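You operate a simulated robot arm through the tools that you are given. There is no shell and no other tool. Be economical: measure what you need, move in short steps, check, and stop when the job is done.

You run a simulated robot arm. Do the job below in one go: nothing can be reset, and whatever is moved stays where it is left.

TASK
Take the green tag from the wooden bench top and leave it on the grey gear blank there.
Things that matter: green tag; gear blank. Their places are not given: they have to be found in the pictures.

It is judged by the outcome, as a careful person would: the job done as asked, and still so three seconds after it is handed in. It fails if anything else is knocked over, pushed out of place, dropped, spilled or broken.

THE ROBOT
A 6-joint arm with a two-finger parallel gripper, fixed in place. Base frame: the origin is at the foot of the arm, x ahead of it, y to its left, z up; the work surface is at about z = 0. Units: mm, degrees, N and s.
With the tool pointing down near the work surface it reaches from about 140 to 580 mm from the base axis. Its first joint turns from -66.0 to 66.0 degrees. Payload 2.1 kg.
The tool frame sits at the grasp point between the pads (the TCP): z along the fingers, y along the line on which they close. The tips reach 30 mm beyond it. The gripper opens to 94 mm. The fingers are 28 mm wide and 10 mm thick; the gripper's body (50 by 96 mm) begins 55 mm behind the TCP.
Orientation is that of the tool frame in the base frame, as [roll, pitch, yaw] about the fixed x, y, z axes, in that order (R = Rz(yaw) Ry(pitch) Rx(roll)). With the fingers straight down and closing along the base's y, the tool's x points along the base's -x, its y along +y and its z along -z.

THE INTERFACE
- The arm moves only by the tool step_arm. Its argument "plan" is a list of rows, each an object of numbers (a shift or turn left out is 0, a gripper value left out holds the last): "dx", "dy", "dz": the shift along the tool's x, y, z in mm; "wx", "wy", "wz": the turn, a rotation vector about the tool's x, y, z in degrees; "hand": the finger opening in mm, from 0 to 94. In form: [{"dx": .., "dy": .., "dz": .., "wx": .., "wy": .., "wz": .., "hand": ..}, ...]. A call has 1 to 8 rows; each row is the pose to reach, as a shift and turn from the pose commanded when the call began, along the tool's axes at that moment. A row lasts 0.2 s, in which the tool goes at most 50 mm and 8.6 degrees; a call with a longer step from one row to the next is refused whole, and so is a gripper value outside its range. A pose out of reach is approached as far as the arm can. The call stops where the force on the tool passes 40 N (or 10 N more than at its start, if that is more) or the arm is blocked; 0.2 s more then pass. The fingers move at their own pace (about 72 mm/s each) and stop on an object; they squeeze with about 30 N. The grip force told is the motor's: it shows also when the fingers shut on nothing. Time passes only in rows, and 0.2 s behind the last, so rows that repeat a pose let the fingers close. The reply holds the time, the measured pose of the TCP, the force on the tool along the base axes, the opening and the grip force, in the units named above and with some noise, and new pictures: "pictures" is both (left out), scene, wrist or none.
- Cameras (640 x 400 px; columns grow to the right, rows downward): "scene" is fixed at [63.1, -373.7, 498]; the picture's right is [0.71, -0.71, 0.00], its down [-0.33, -0.33, -0.88] and it looks along [0.62, 0.63, -0.47] (base axes); focal length 315 px, centre (320, 200). "wrist" rides on the gripper at [-37, 0, -58] in the tool frame; the picture's right is [0.00, -1.00, 0.00], its down [0.97, 0.00, -0.24] and it looks along [0.24, 0.00, 0.97] (tool axes); focal length 218 px, centre (320, 200).
- locate(camera, pixels): for up to 12 pixels [column, row] of the newest picture of that camera ("zoom" is the newest enlarged one), the place [x, y, z] in the base frame of the surface seen there, good to about 3 mm. The clock stands still meanwhile.
- close_up(camera, box): a new picture of the part [left, top, right, bottom] of that camera's present view, enlarged. The clock stands still meanwhile.
- close_job(): hands the job in; it is judged then, once.

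Work in short steps. Measure before you move; look again where a grasp or a placing could have gone wrong, and mend it. You have 60 turns and 120 pictures in all, those below and enlarged ones among them. Open the gripper and draw the arm clear of the work before you hand the job in, unless the task says otherwise; then end with one line.

The tools are called after "Call:" as name(argument=value, ...) on one line, values as JSON. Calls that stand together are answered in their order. step_arm: Moves the arm, as the interface text tells. Its arguments: {"type":"object","properties":{"plan":{"type":"array","items":{"type":"object","properties":{"dx":{"type":"number"},"dy":{"type":"number"},"dz":{"type":"number"},"wx":{"type":"number"},"wy":{"type":"number"},"wz":{"type":"number"},"hand":{"type":"number"}}}},"pictures":{"type":"string","enum":["both","scene","wrist","none"]}},"required":["plan"]} The other tools are called the same way: locate (camera, pixels) gives the place of the surface under pixels of a picture; close_up (camera, box) takes an enlarged picture of a part of a camera's view; close_job () hands the job in.

At the start:

```text
time_s: 0.0
tool_pos: [366.7, 126.9, 309.9]
tcp_rot: [180.0, 0.1, -180.0]
contact_force: [-0.5, 0.4, 0.0]
width: 93.6
gripper_force: 0.1
```

scene: 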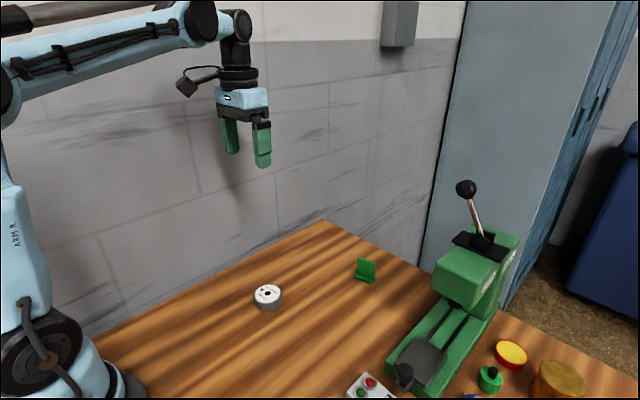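
wrist: 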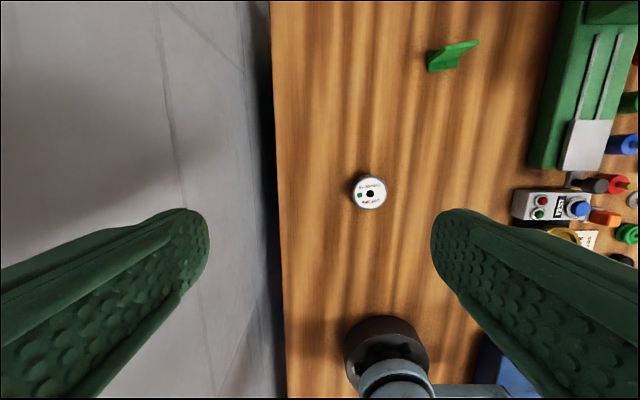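

The green tag looks to be at scene (366,270) / wrist (450,55), and the gear blank at scene (267,295) / wrist (369,192). I enlarge both and measure.

Call:
close_up(camera="scene", box=[240, 240, 400, 340])

Call:
close_up(camera="wrist", box=[340, 20, 500, 120])

Call:
locate(camera="wrist", pixels=[[369, 192], [369, 180], [360, 195], [383, 192], [430, 60], [442, 60], [455, 50], [476, 42], [434, 70], [456, 66], [410, 60]])

Call:
locate(camera="scene", pixels=[[267, 292], [267, 306], [360, 260], [374, 265], [368, 270], [356, 277], [371, 282], [364, 278]])

```text
4.00 times, centred on (320, 290) of scene
```

zoom: 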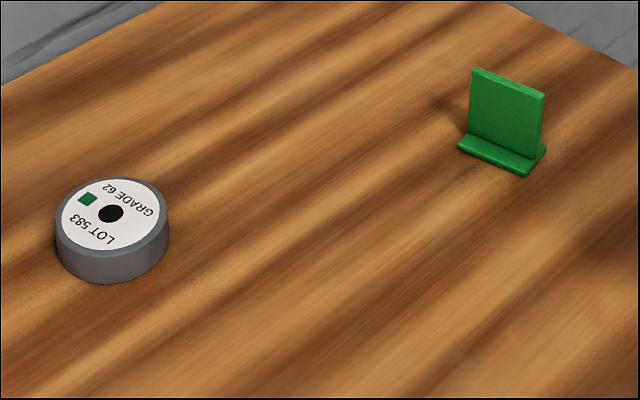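

```text
4.00 times, centred on (420, 70) of wrist
```

zoom: 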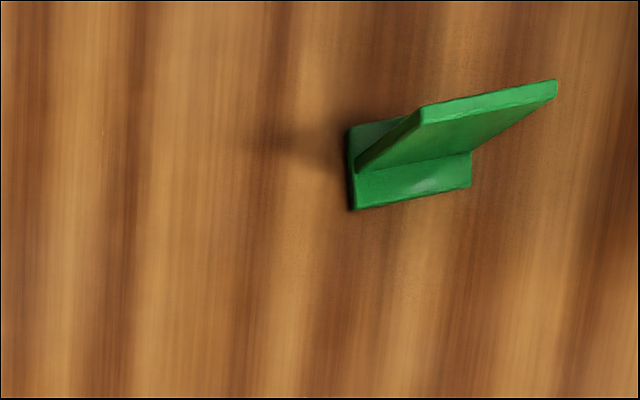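

```text
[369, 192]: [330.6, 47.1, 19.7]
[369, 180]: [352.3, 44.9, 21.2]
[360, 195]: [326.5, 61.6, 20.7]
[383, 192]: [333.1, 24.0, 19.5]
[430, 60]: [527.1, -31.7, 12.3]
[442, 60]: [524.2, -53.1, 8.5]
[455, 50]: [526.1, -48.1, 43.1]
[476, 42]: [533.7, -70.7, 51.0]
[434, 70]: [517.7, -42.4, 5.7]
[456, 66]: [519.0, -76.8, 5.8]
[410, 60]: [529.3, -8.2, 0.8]
```

```text
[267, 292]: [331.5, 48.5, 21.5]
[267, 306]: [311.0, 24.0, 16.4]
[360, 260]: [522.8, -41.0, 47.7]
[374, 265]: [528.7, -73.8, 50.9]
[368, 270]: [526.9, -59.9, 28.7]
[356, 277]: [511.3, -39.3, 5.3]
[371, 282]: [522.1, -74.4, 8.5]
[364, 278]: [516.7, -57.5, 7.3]
```

The tag is an L-shaped upright plate about 36 mm wide and 51 mm tall, near (526,-58) and turned by about 11°, with its thin side facing x. Before I turn the gripper about 80°, I measure the press and the exact plate edges.

Call:
locate(camera="scene", pixels=[[436, 270], [465, 185], [455, 240], [405, 345], [487, 235], [470, 290]])

Call:
locate(camera="zoom", pixels=[[430, 113], [490, 98], [545, 86], [380, 163], [460, 148], [360, 200], [460, 182], [360, 140]])

Call:
step_arm(plan=[{"wz": 8.5}, {"wz": 17}, {"wz": 25.5}, {"wz": 34}, {"wz": 42}, {"wz": 50}, {"wz": 58}, {"wz": 66}], pictures="none")

```text
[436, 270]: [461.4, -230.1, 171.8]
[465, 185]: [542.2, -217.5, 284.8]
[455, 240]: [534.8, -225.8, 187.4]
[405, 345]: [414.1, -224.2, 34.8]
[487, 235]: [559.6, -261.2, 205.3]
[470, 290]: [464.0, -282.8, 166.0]
```

```text
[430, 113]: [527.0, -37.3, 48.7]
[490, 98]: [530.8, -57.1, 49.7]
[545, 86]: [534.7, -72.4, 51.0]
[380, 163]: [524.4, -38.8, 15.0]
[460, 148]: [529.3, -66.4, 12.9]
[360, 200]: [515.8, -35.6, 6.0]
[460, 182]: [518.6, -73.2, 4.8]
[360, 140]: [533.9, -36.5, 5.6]
```

```text
time_s: 1.8
tool_pos: [367.7, 125.8, 309.6]
tcp_rot: [179.9, 0.0, 113.8]
contact_force: [-0.5, -0.3, 0.3]
width: 94.1
gripper_force: 0.0
```

The press stays at y < -200, so there is room. The plate runs along yaw about 102° with its centre near (529,-56), so I move above it at the present height.

Call:
step_arm(plan=[{"dx": -38, "dy": 12, "wz": 4}, {"dx": -77, "dy": 25, "wz": 8}, {"dx": -116, "dy": 37, "wz": 11.4}, {"dx": -154, "dy": 49.5, "wz": 11.4}, {"dx": -193, "dy": 62, "wz": 11.4}, {"dx": -231.4, "dy": 74.2, "wz": 11.4}, {"dx": -231.4, "dy": 74.2, "dz": 45, "wz": 11.4}, {"dx": -231.4, "dy": 74.2, "dz": 90, "wz": 11.4}])

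```text
time_s: 3.6
tool_pos: [530.8, -54.5, 220.4]
tcp_rot: [179.9, -0.1, 102.7]
contact_force: [0.0, 0.1, 0.3]
width: 94.1
gripper_force: 0.0
out of reach, approached as far as the arm can: row 6
```

scene: 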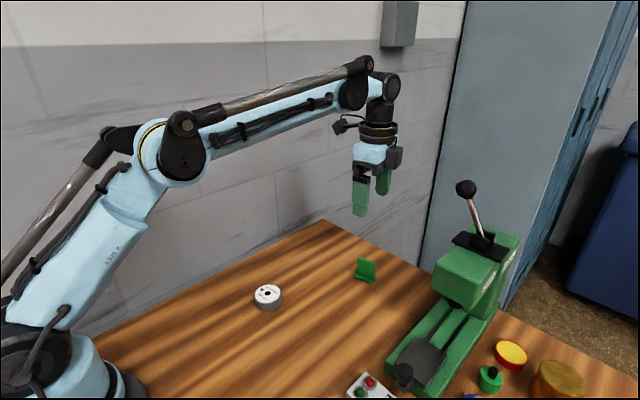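
wrist: 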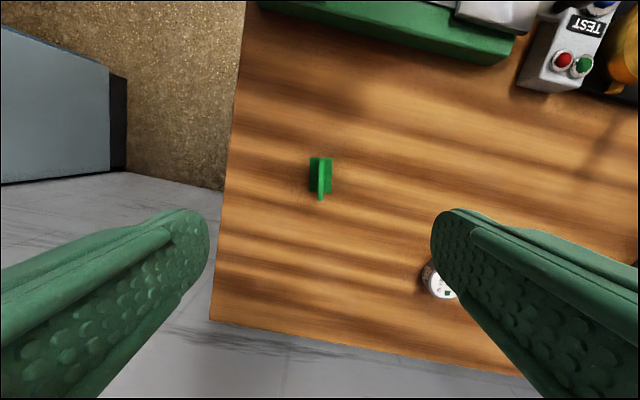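

The plate at (321,178) now looks vertical and centred between the fingers. I descend to about z=105 and look again.

Call:
step_arm(plan=[{"dz": 40}, {"dz": 80}, {"dz": 115}], pictures="wrist")

```text
time_s: 4.4
tool_pos: [529.8, -52.5, 106.7]
tcp_rot: [179.9, 0.1, 102.6]
contact_force: [0.2, 0.2, 0.2]
width: 94.0
gripper_force: 0.1
```

wrist: 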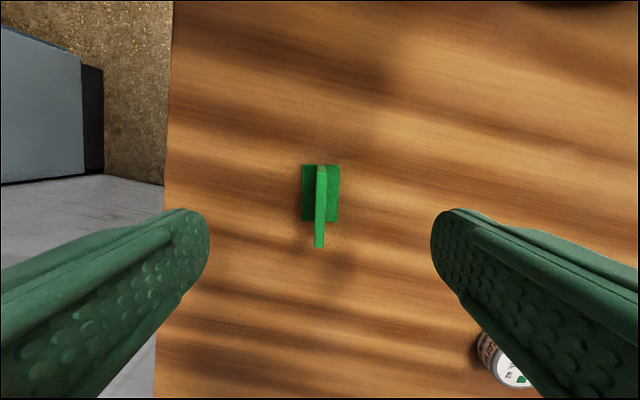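

The plate is centred at column 320. I measure its top and flange to trim the alignment along the plate.

Call:
locate(camera="wrist", pixels=[[321, 170], [320, 206], [319, 243], [306, 170], [306, 217], [334, 170], [334, 217], [303, 193], [337, 193]])

```text
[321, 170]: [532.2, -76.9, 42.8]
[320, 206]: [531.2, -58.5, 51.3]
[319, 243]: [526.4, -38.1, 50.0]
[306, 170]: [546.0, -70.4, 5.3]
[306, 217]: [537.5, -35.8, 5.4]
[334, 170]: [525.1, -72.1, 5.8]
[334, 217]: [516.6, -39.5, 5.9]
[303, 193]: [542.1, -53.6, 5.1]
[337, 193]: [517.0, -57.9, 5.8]
```

The plate centre is (530.5,-56) and the flange is centred on the plate, 25 x 37 mm with its top at z≈6. I shift 3 mm, go down to z≈43 (tips at 13), and close.

Call:
step_arm(plan=[{"dx": -3, "dz": 32, "hand": 60}, {"dx": -3, "dz": 63.5, "hand": 40}, {"dx": -3, "dz": 63.5, "hand": 40}, {"dx": -3, "dz": 63.5, "hand": 0}, {"dx": -3, "dz": 63.5, "hand": 0}, {"dx": -3, "dz": 63.5, "hand": 0}])

```text
time_s: 5.8
tool_pos: [528.3, -55.9, 41.6]
tcp_rot: [179.9, 0.0, 102.5]
contact_force: [0.2, 0.0, -0.9]
width: 9.4
gripper_force: 29.9
```

scene: 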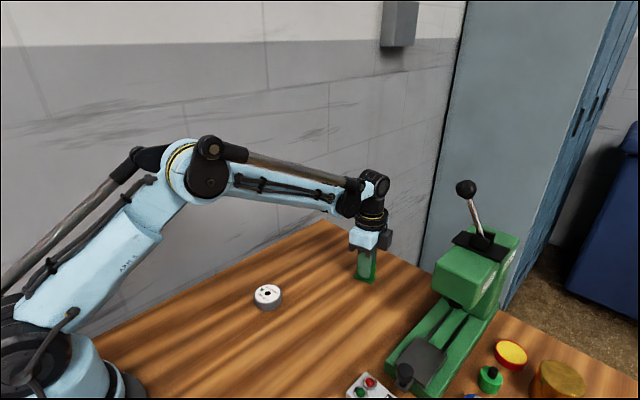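
wrist: 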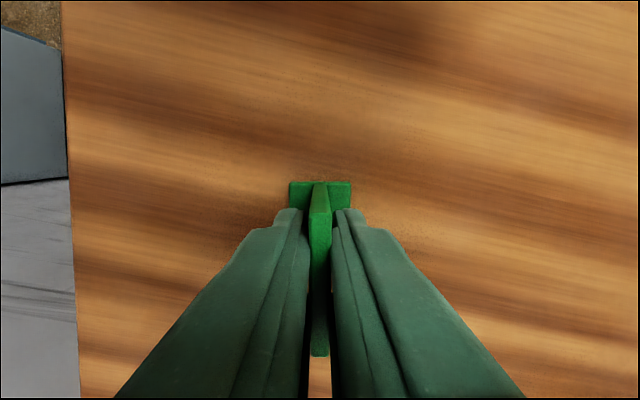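

The grip is on the plate (width 9.4, 30 N). I lift gently and measure the gear blank's rim in an enlarged picture.

Call:
step_arm(plan=[{"dz": -10}, {"dz": -40}, {"dz": -80}, {"dz": -80}])

Call:
close_up(camera="scene", box=[227, 270, 307, 320])

```text
time_s: 6.8
tool_pos: [530.2, -59.7, 123.8]
tcp_rot: [179.9, 0.0, 102.4]
contact_force: [-0.4, -0.1, -1.2]
width: 9.3
gripper_force: 30.2
```

scene: 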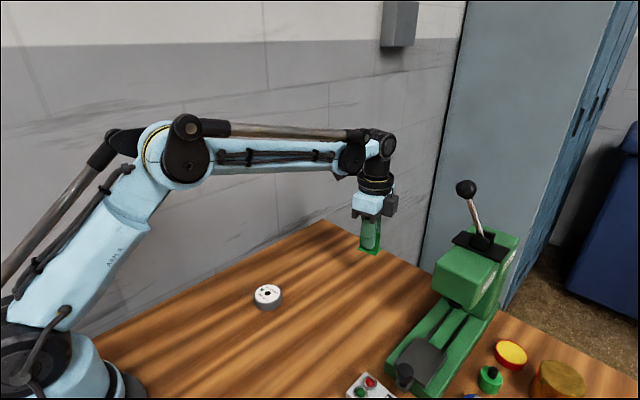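
wrist: 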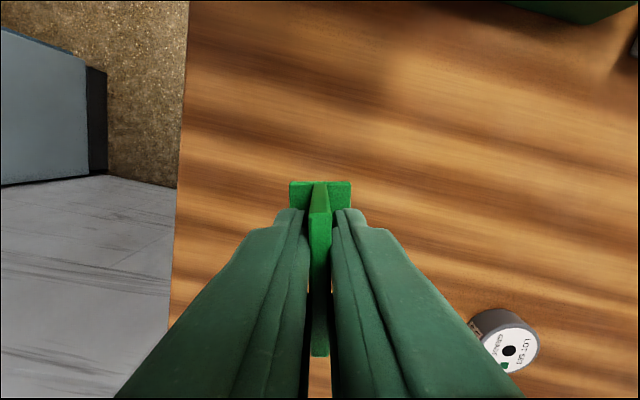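

```text
8.00 times, centred on (267, 295) of scene
```

zoom: 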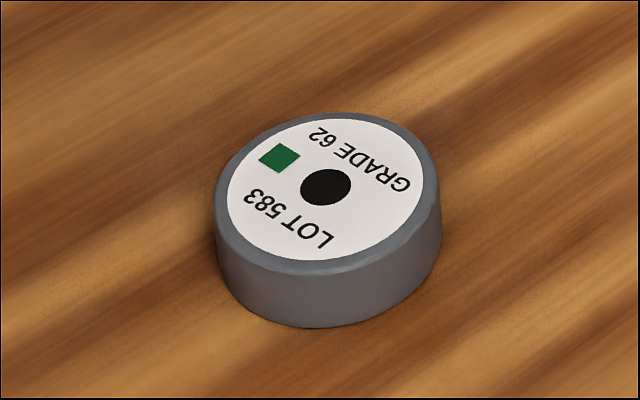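

The tag came up with the gripper, hanging level. I now measure the label rim and the hole to get the blank's centre and top height.

Call:
locate(camera="zoom", pixels=[[231, 200], [422, 175], [320, 122], [325, 258], [258, 142], [402, 232], [325, 187], [380, 130], [260, 240]])

Call:
locate(camera="wrist", pixels=[[320, 355], [320, 190], [292, 195], [348, 195], [509, 351]])

```text
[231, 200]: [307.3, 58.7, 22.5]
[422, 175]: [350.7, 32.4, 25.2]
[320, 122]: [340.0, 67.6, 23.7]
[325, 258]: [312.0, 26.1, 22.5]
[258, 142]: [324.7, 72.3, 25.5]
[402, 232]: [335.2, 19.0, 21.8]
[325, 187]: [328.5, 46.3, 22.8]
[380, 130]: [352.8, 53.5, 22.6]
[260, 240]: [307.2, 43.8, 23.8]
```

```text
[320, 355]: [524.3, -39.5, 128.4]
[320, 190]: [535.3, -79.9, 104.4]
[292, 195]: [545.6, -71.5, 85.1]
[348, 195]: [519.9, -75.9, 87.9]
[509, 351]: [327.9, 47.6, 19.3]
```

The blank's centre is about (329.5,46.5), its radius about 28 mm, and its top at z≈21-23. I carry the tag over it at the present height.

Call:
step_arm(plan=[{"dx": 18, "dy": -21, "dz": -5}, {"dx": 44, "dy": -52, "dz": -5}, {"dx": 70, "dy": -83, "dz": -5}, {"dx": 96, "dy": -113.5, "dz": -5}, {"dx": 122, "dy": -144, "dz": -5}, {"dx": 138, "dy": -163, "dz": -5}, {"dx": 146.8, "dy": -173.2, "dz": -5}, {"dx": 146.8, "dy": -173.2, "dz": -5}])

```text
time_s: 8.6
tool_pos: [330.3, 46.7, 126.4]
tcp_rot: [180.0, 0.0, 102.5]
contact_force: [0.6, 0.3, 0.5]
width: 9.1
gripper_force: 30.1
```

scene: 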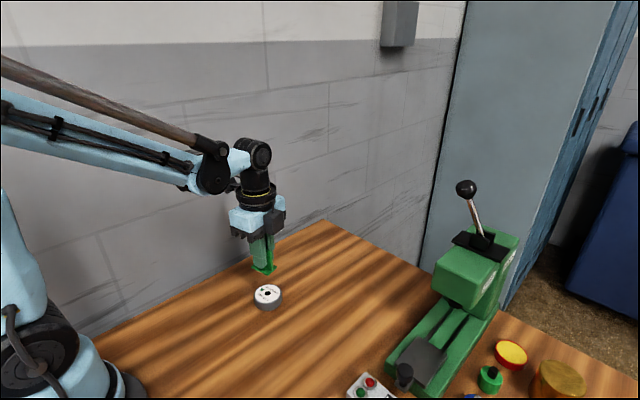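
wrist: 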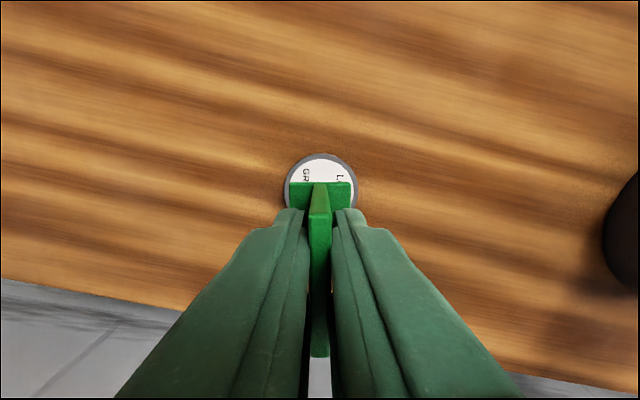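

The tag is centred over the blank in the wrist view, with the disc at about column 321. I descend to about z=70 and inspect.

Call:
step_arm(plan=[{"dz": 25}, {"dz": 45}, {"dz": 56}, {"dz": 56}])

Call:
close_up(camera="scene", box=[227, 260, 307, 310])

```text
time_s: 9.6
tool_pos: [330.6, 45.8, 70.3]
tcp_rot: [179.9, 0.0, 102.5]
contact_force: [0.5, 0.3, -0.2]
width: 9.0
gripper_force: 29.8
```

scene: 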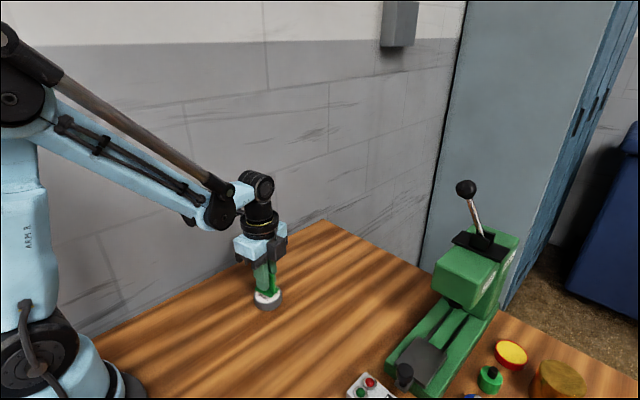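
wrist: 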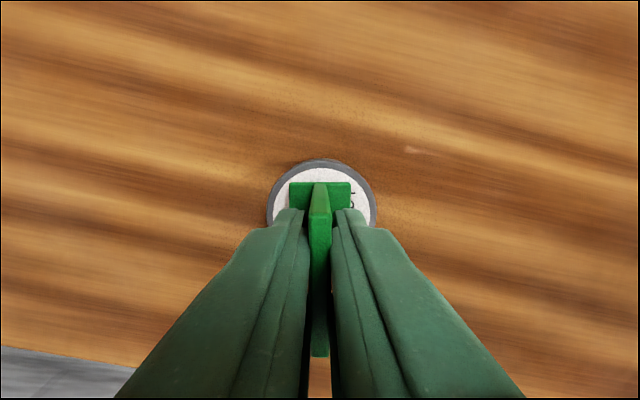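

```text
8.00 times, centred on (267, 285) of scene
```

zoom: 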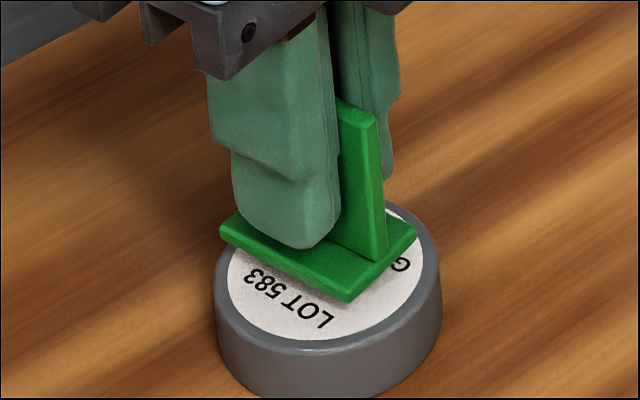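

The flange hovers a few millimetres above the blank and within its rim. I lower it in small steps, watching the force.

Call:
step_arm(plan=[{"dz": 2}, {"dz": 4}, {"dz": 5}, {"dz": 5}], pictures="none")

Call:
close_up(camera="scene", box=[227, 260, 307, 310])

```text
time_s: 10.6
tool_pos: [329.3, 47.6, 65.2]
tcp_rot: [179.9, 0.0, 102.6]
contact_force: [-0.3, -0.9, 0.4]
width: 9.2
gripper_force: 30.4
```

```text
8.00 times, centred on (267, 285) of scene
```

zoom: 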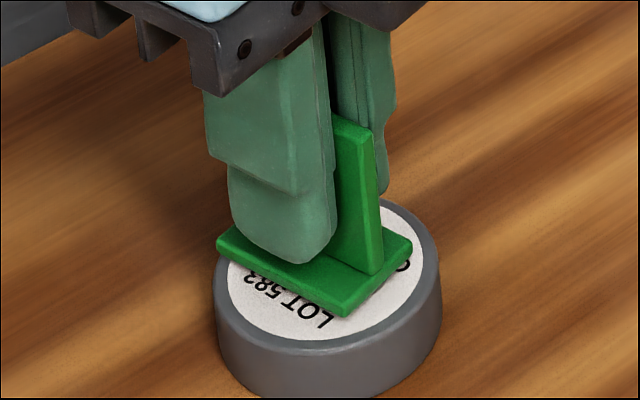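

No contact force yet and a slight gap remains. I lower further by 1 mm per row.

Call:
step_arm(plan=[{"dz": 1}, {"dz": 2}, {"dz": 2}], pictures="none")

Call:
close_up(camera="scene", box=[227, 260, 307, 310])

```text
time_s: 11.4
tool_pos: [329.3, 47.3, 62.5]
tcp_rot: [179.9, 0.0, 102.6]
contact_force: [0.0, -0.5, -0.8]
width: 9.1
gripper_force: 30.4
```

```text
8.00 times, centred on (267, 285) of scene
```

zoom: 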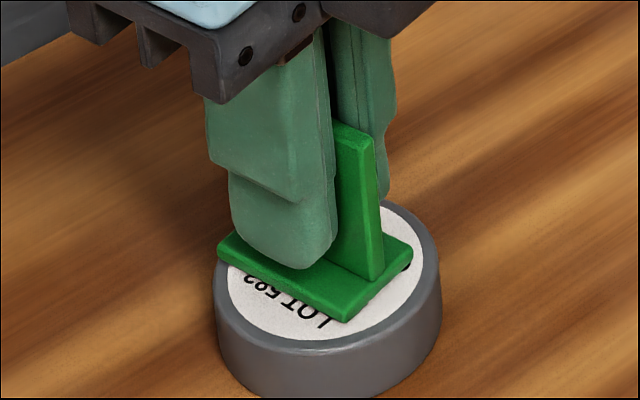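

Still no contact force. I go on 1 mm at a time.

Call:
step_arm(plan=[{"dz": 1}, {"dz": 1}], pictures="none")

Call:
close_up(camera="scene", box=[227, 260, 307, 310])

```text
time_s: 12.0
tool_pos: [329.8, 48.2, 61.7]
tcp_rot: [179.9, 0.0, 102.6]
contact_force: [0.0, 0.4, 0.0]
width: 9.2
gripper_force: 29.5
```

```text
8.00 times, centred on (267, 285) of scene
```

zoom: 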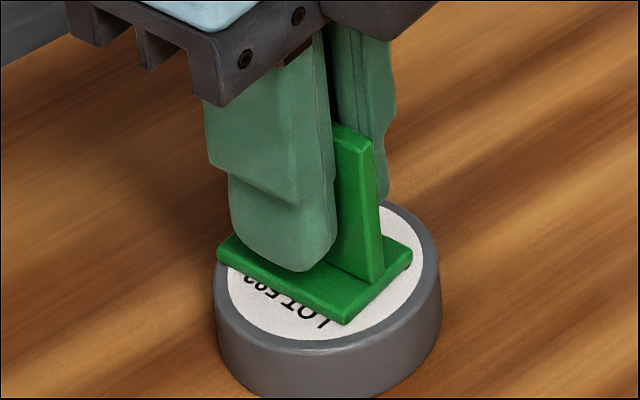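

The flange's lower corner moved only one zoom pixel, so it is about touching. I take one more small step to read the force.

Call:
step_arm(plan=[{"dz": 0.7}, {"dz": 1.2}, {"dz": 1.2}], pictures="none")

Call:
close_up(camera="scene", box=[227, 260, 307, 310])

```text
time_s: 12.8
tool_pos: [330.3, 47.9, 60.6]
tcp_rot: [179.9, 0.1, 102.5]
contact_force: [-1.0, -0.5, 28.1]
width: 9.1
gripper_force: 30.1
```

```text
8.00 times, centred on (267, 285) of scene
```

zoom: 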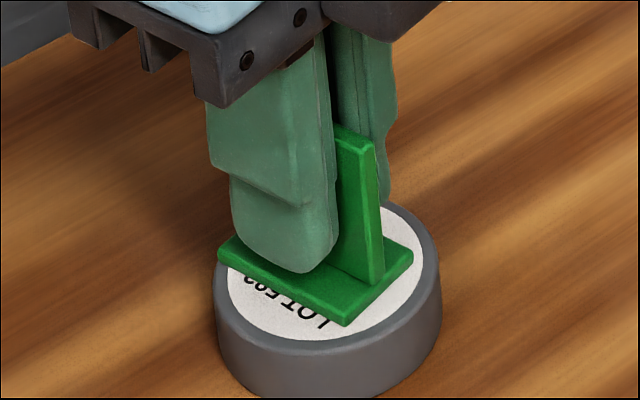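

Contact (28 N up), so the tag is seated. I relieve the press by 0.8 mm, then open to 40 mm.

Call:
step_arm(plan=[{"dz": -0.8}, {"dz": -0.8}, {"dz": -0.8, "hand": 16}, {"dz": -0.8, "hand": 40}, {"dz": -0.8, "hand": 40}, {"dz": -0.8, "hand": 40}])

Call:
close_up(camera="scene", box=[227, 260, 307, 310])

```text
time_s: 14.2
tool_pos: [330.0, 48.2, 61.8]
tcp_rot: [179.9, 0.0, 102.5]
contact_force: [0.4, -0.2, 0.7]
width: 40.0
gripper_force: 0.1
```

scene: 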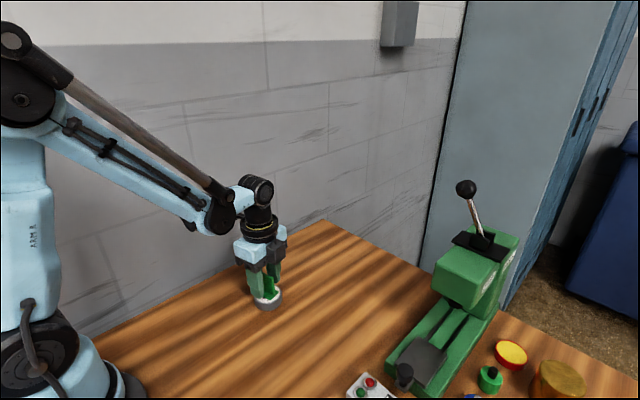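
wrist: 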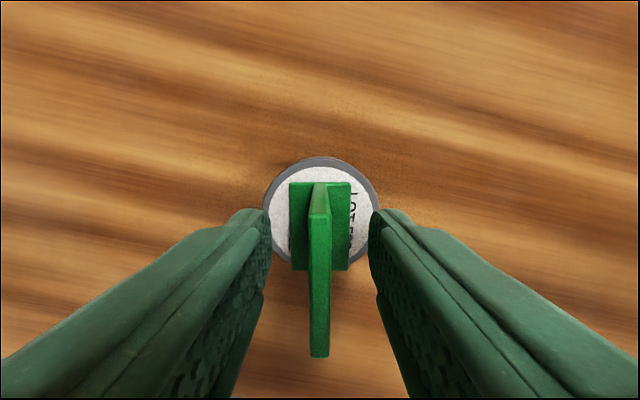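

```text
8.00 times, centred on (267, 285) of scene
```

zoom: 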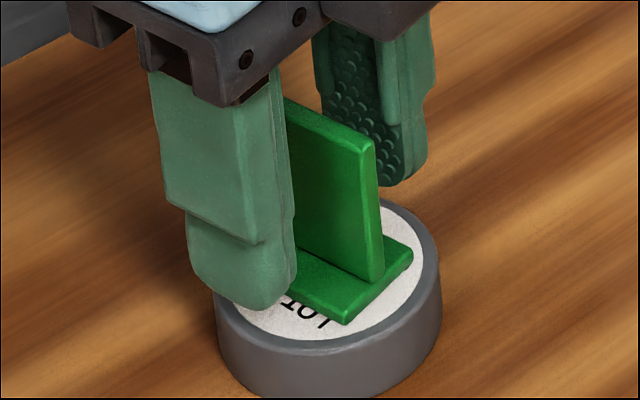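

The tag stands alone on the blank and the fingers are clear on both sides. I rise straight up.

Call:
step_arm(plan=[{"dz": -15}, {"dz": -50}, {"dz": -95}, {"dz": -140}, {"dz": -180}, {"dz": -180}])

Call:
close_up(camera="scene", box=[227, 260, 307, 310])

```text
time_s: 15.6
tool_pos: [327.7, 50.1, 242.2]
tcp_rot: [180.0, 0.0, 102.5]
contact_force: [0.4, 0.3, 0.2]
width: 40.2
gripper_force: 0.0
```

scene: 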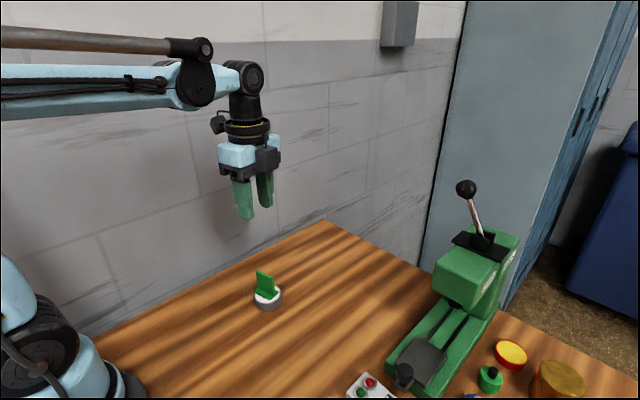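
wrist: 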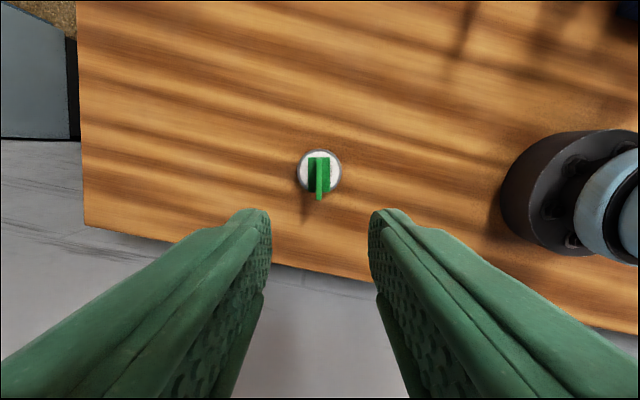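

```text
8.00 times, centred on (267, 285) of scene
```

zoom: 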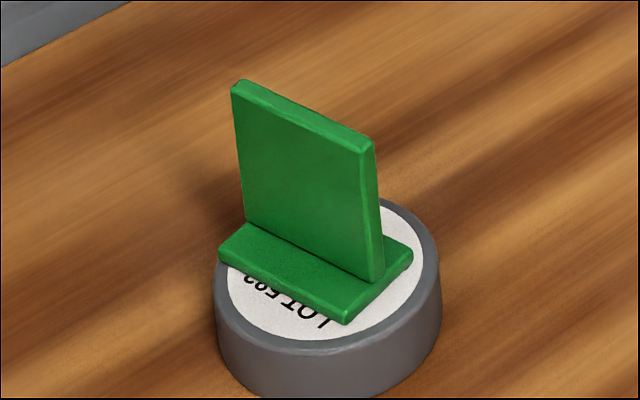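

The tag stands flat on the gear blank, the blank has not moved, and the arm is clear with the gripper open. I hand the job in.

Call:
close_job()

```text
The job is handed in.
```

The green tag is standing upright on the grey gear blank, nothing else was moved, and the arm is clear with the gripper open.
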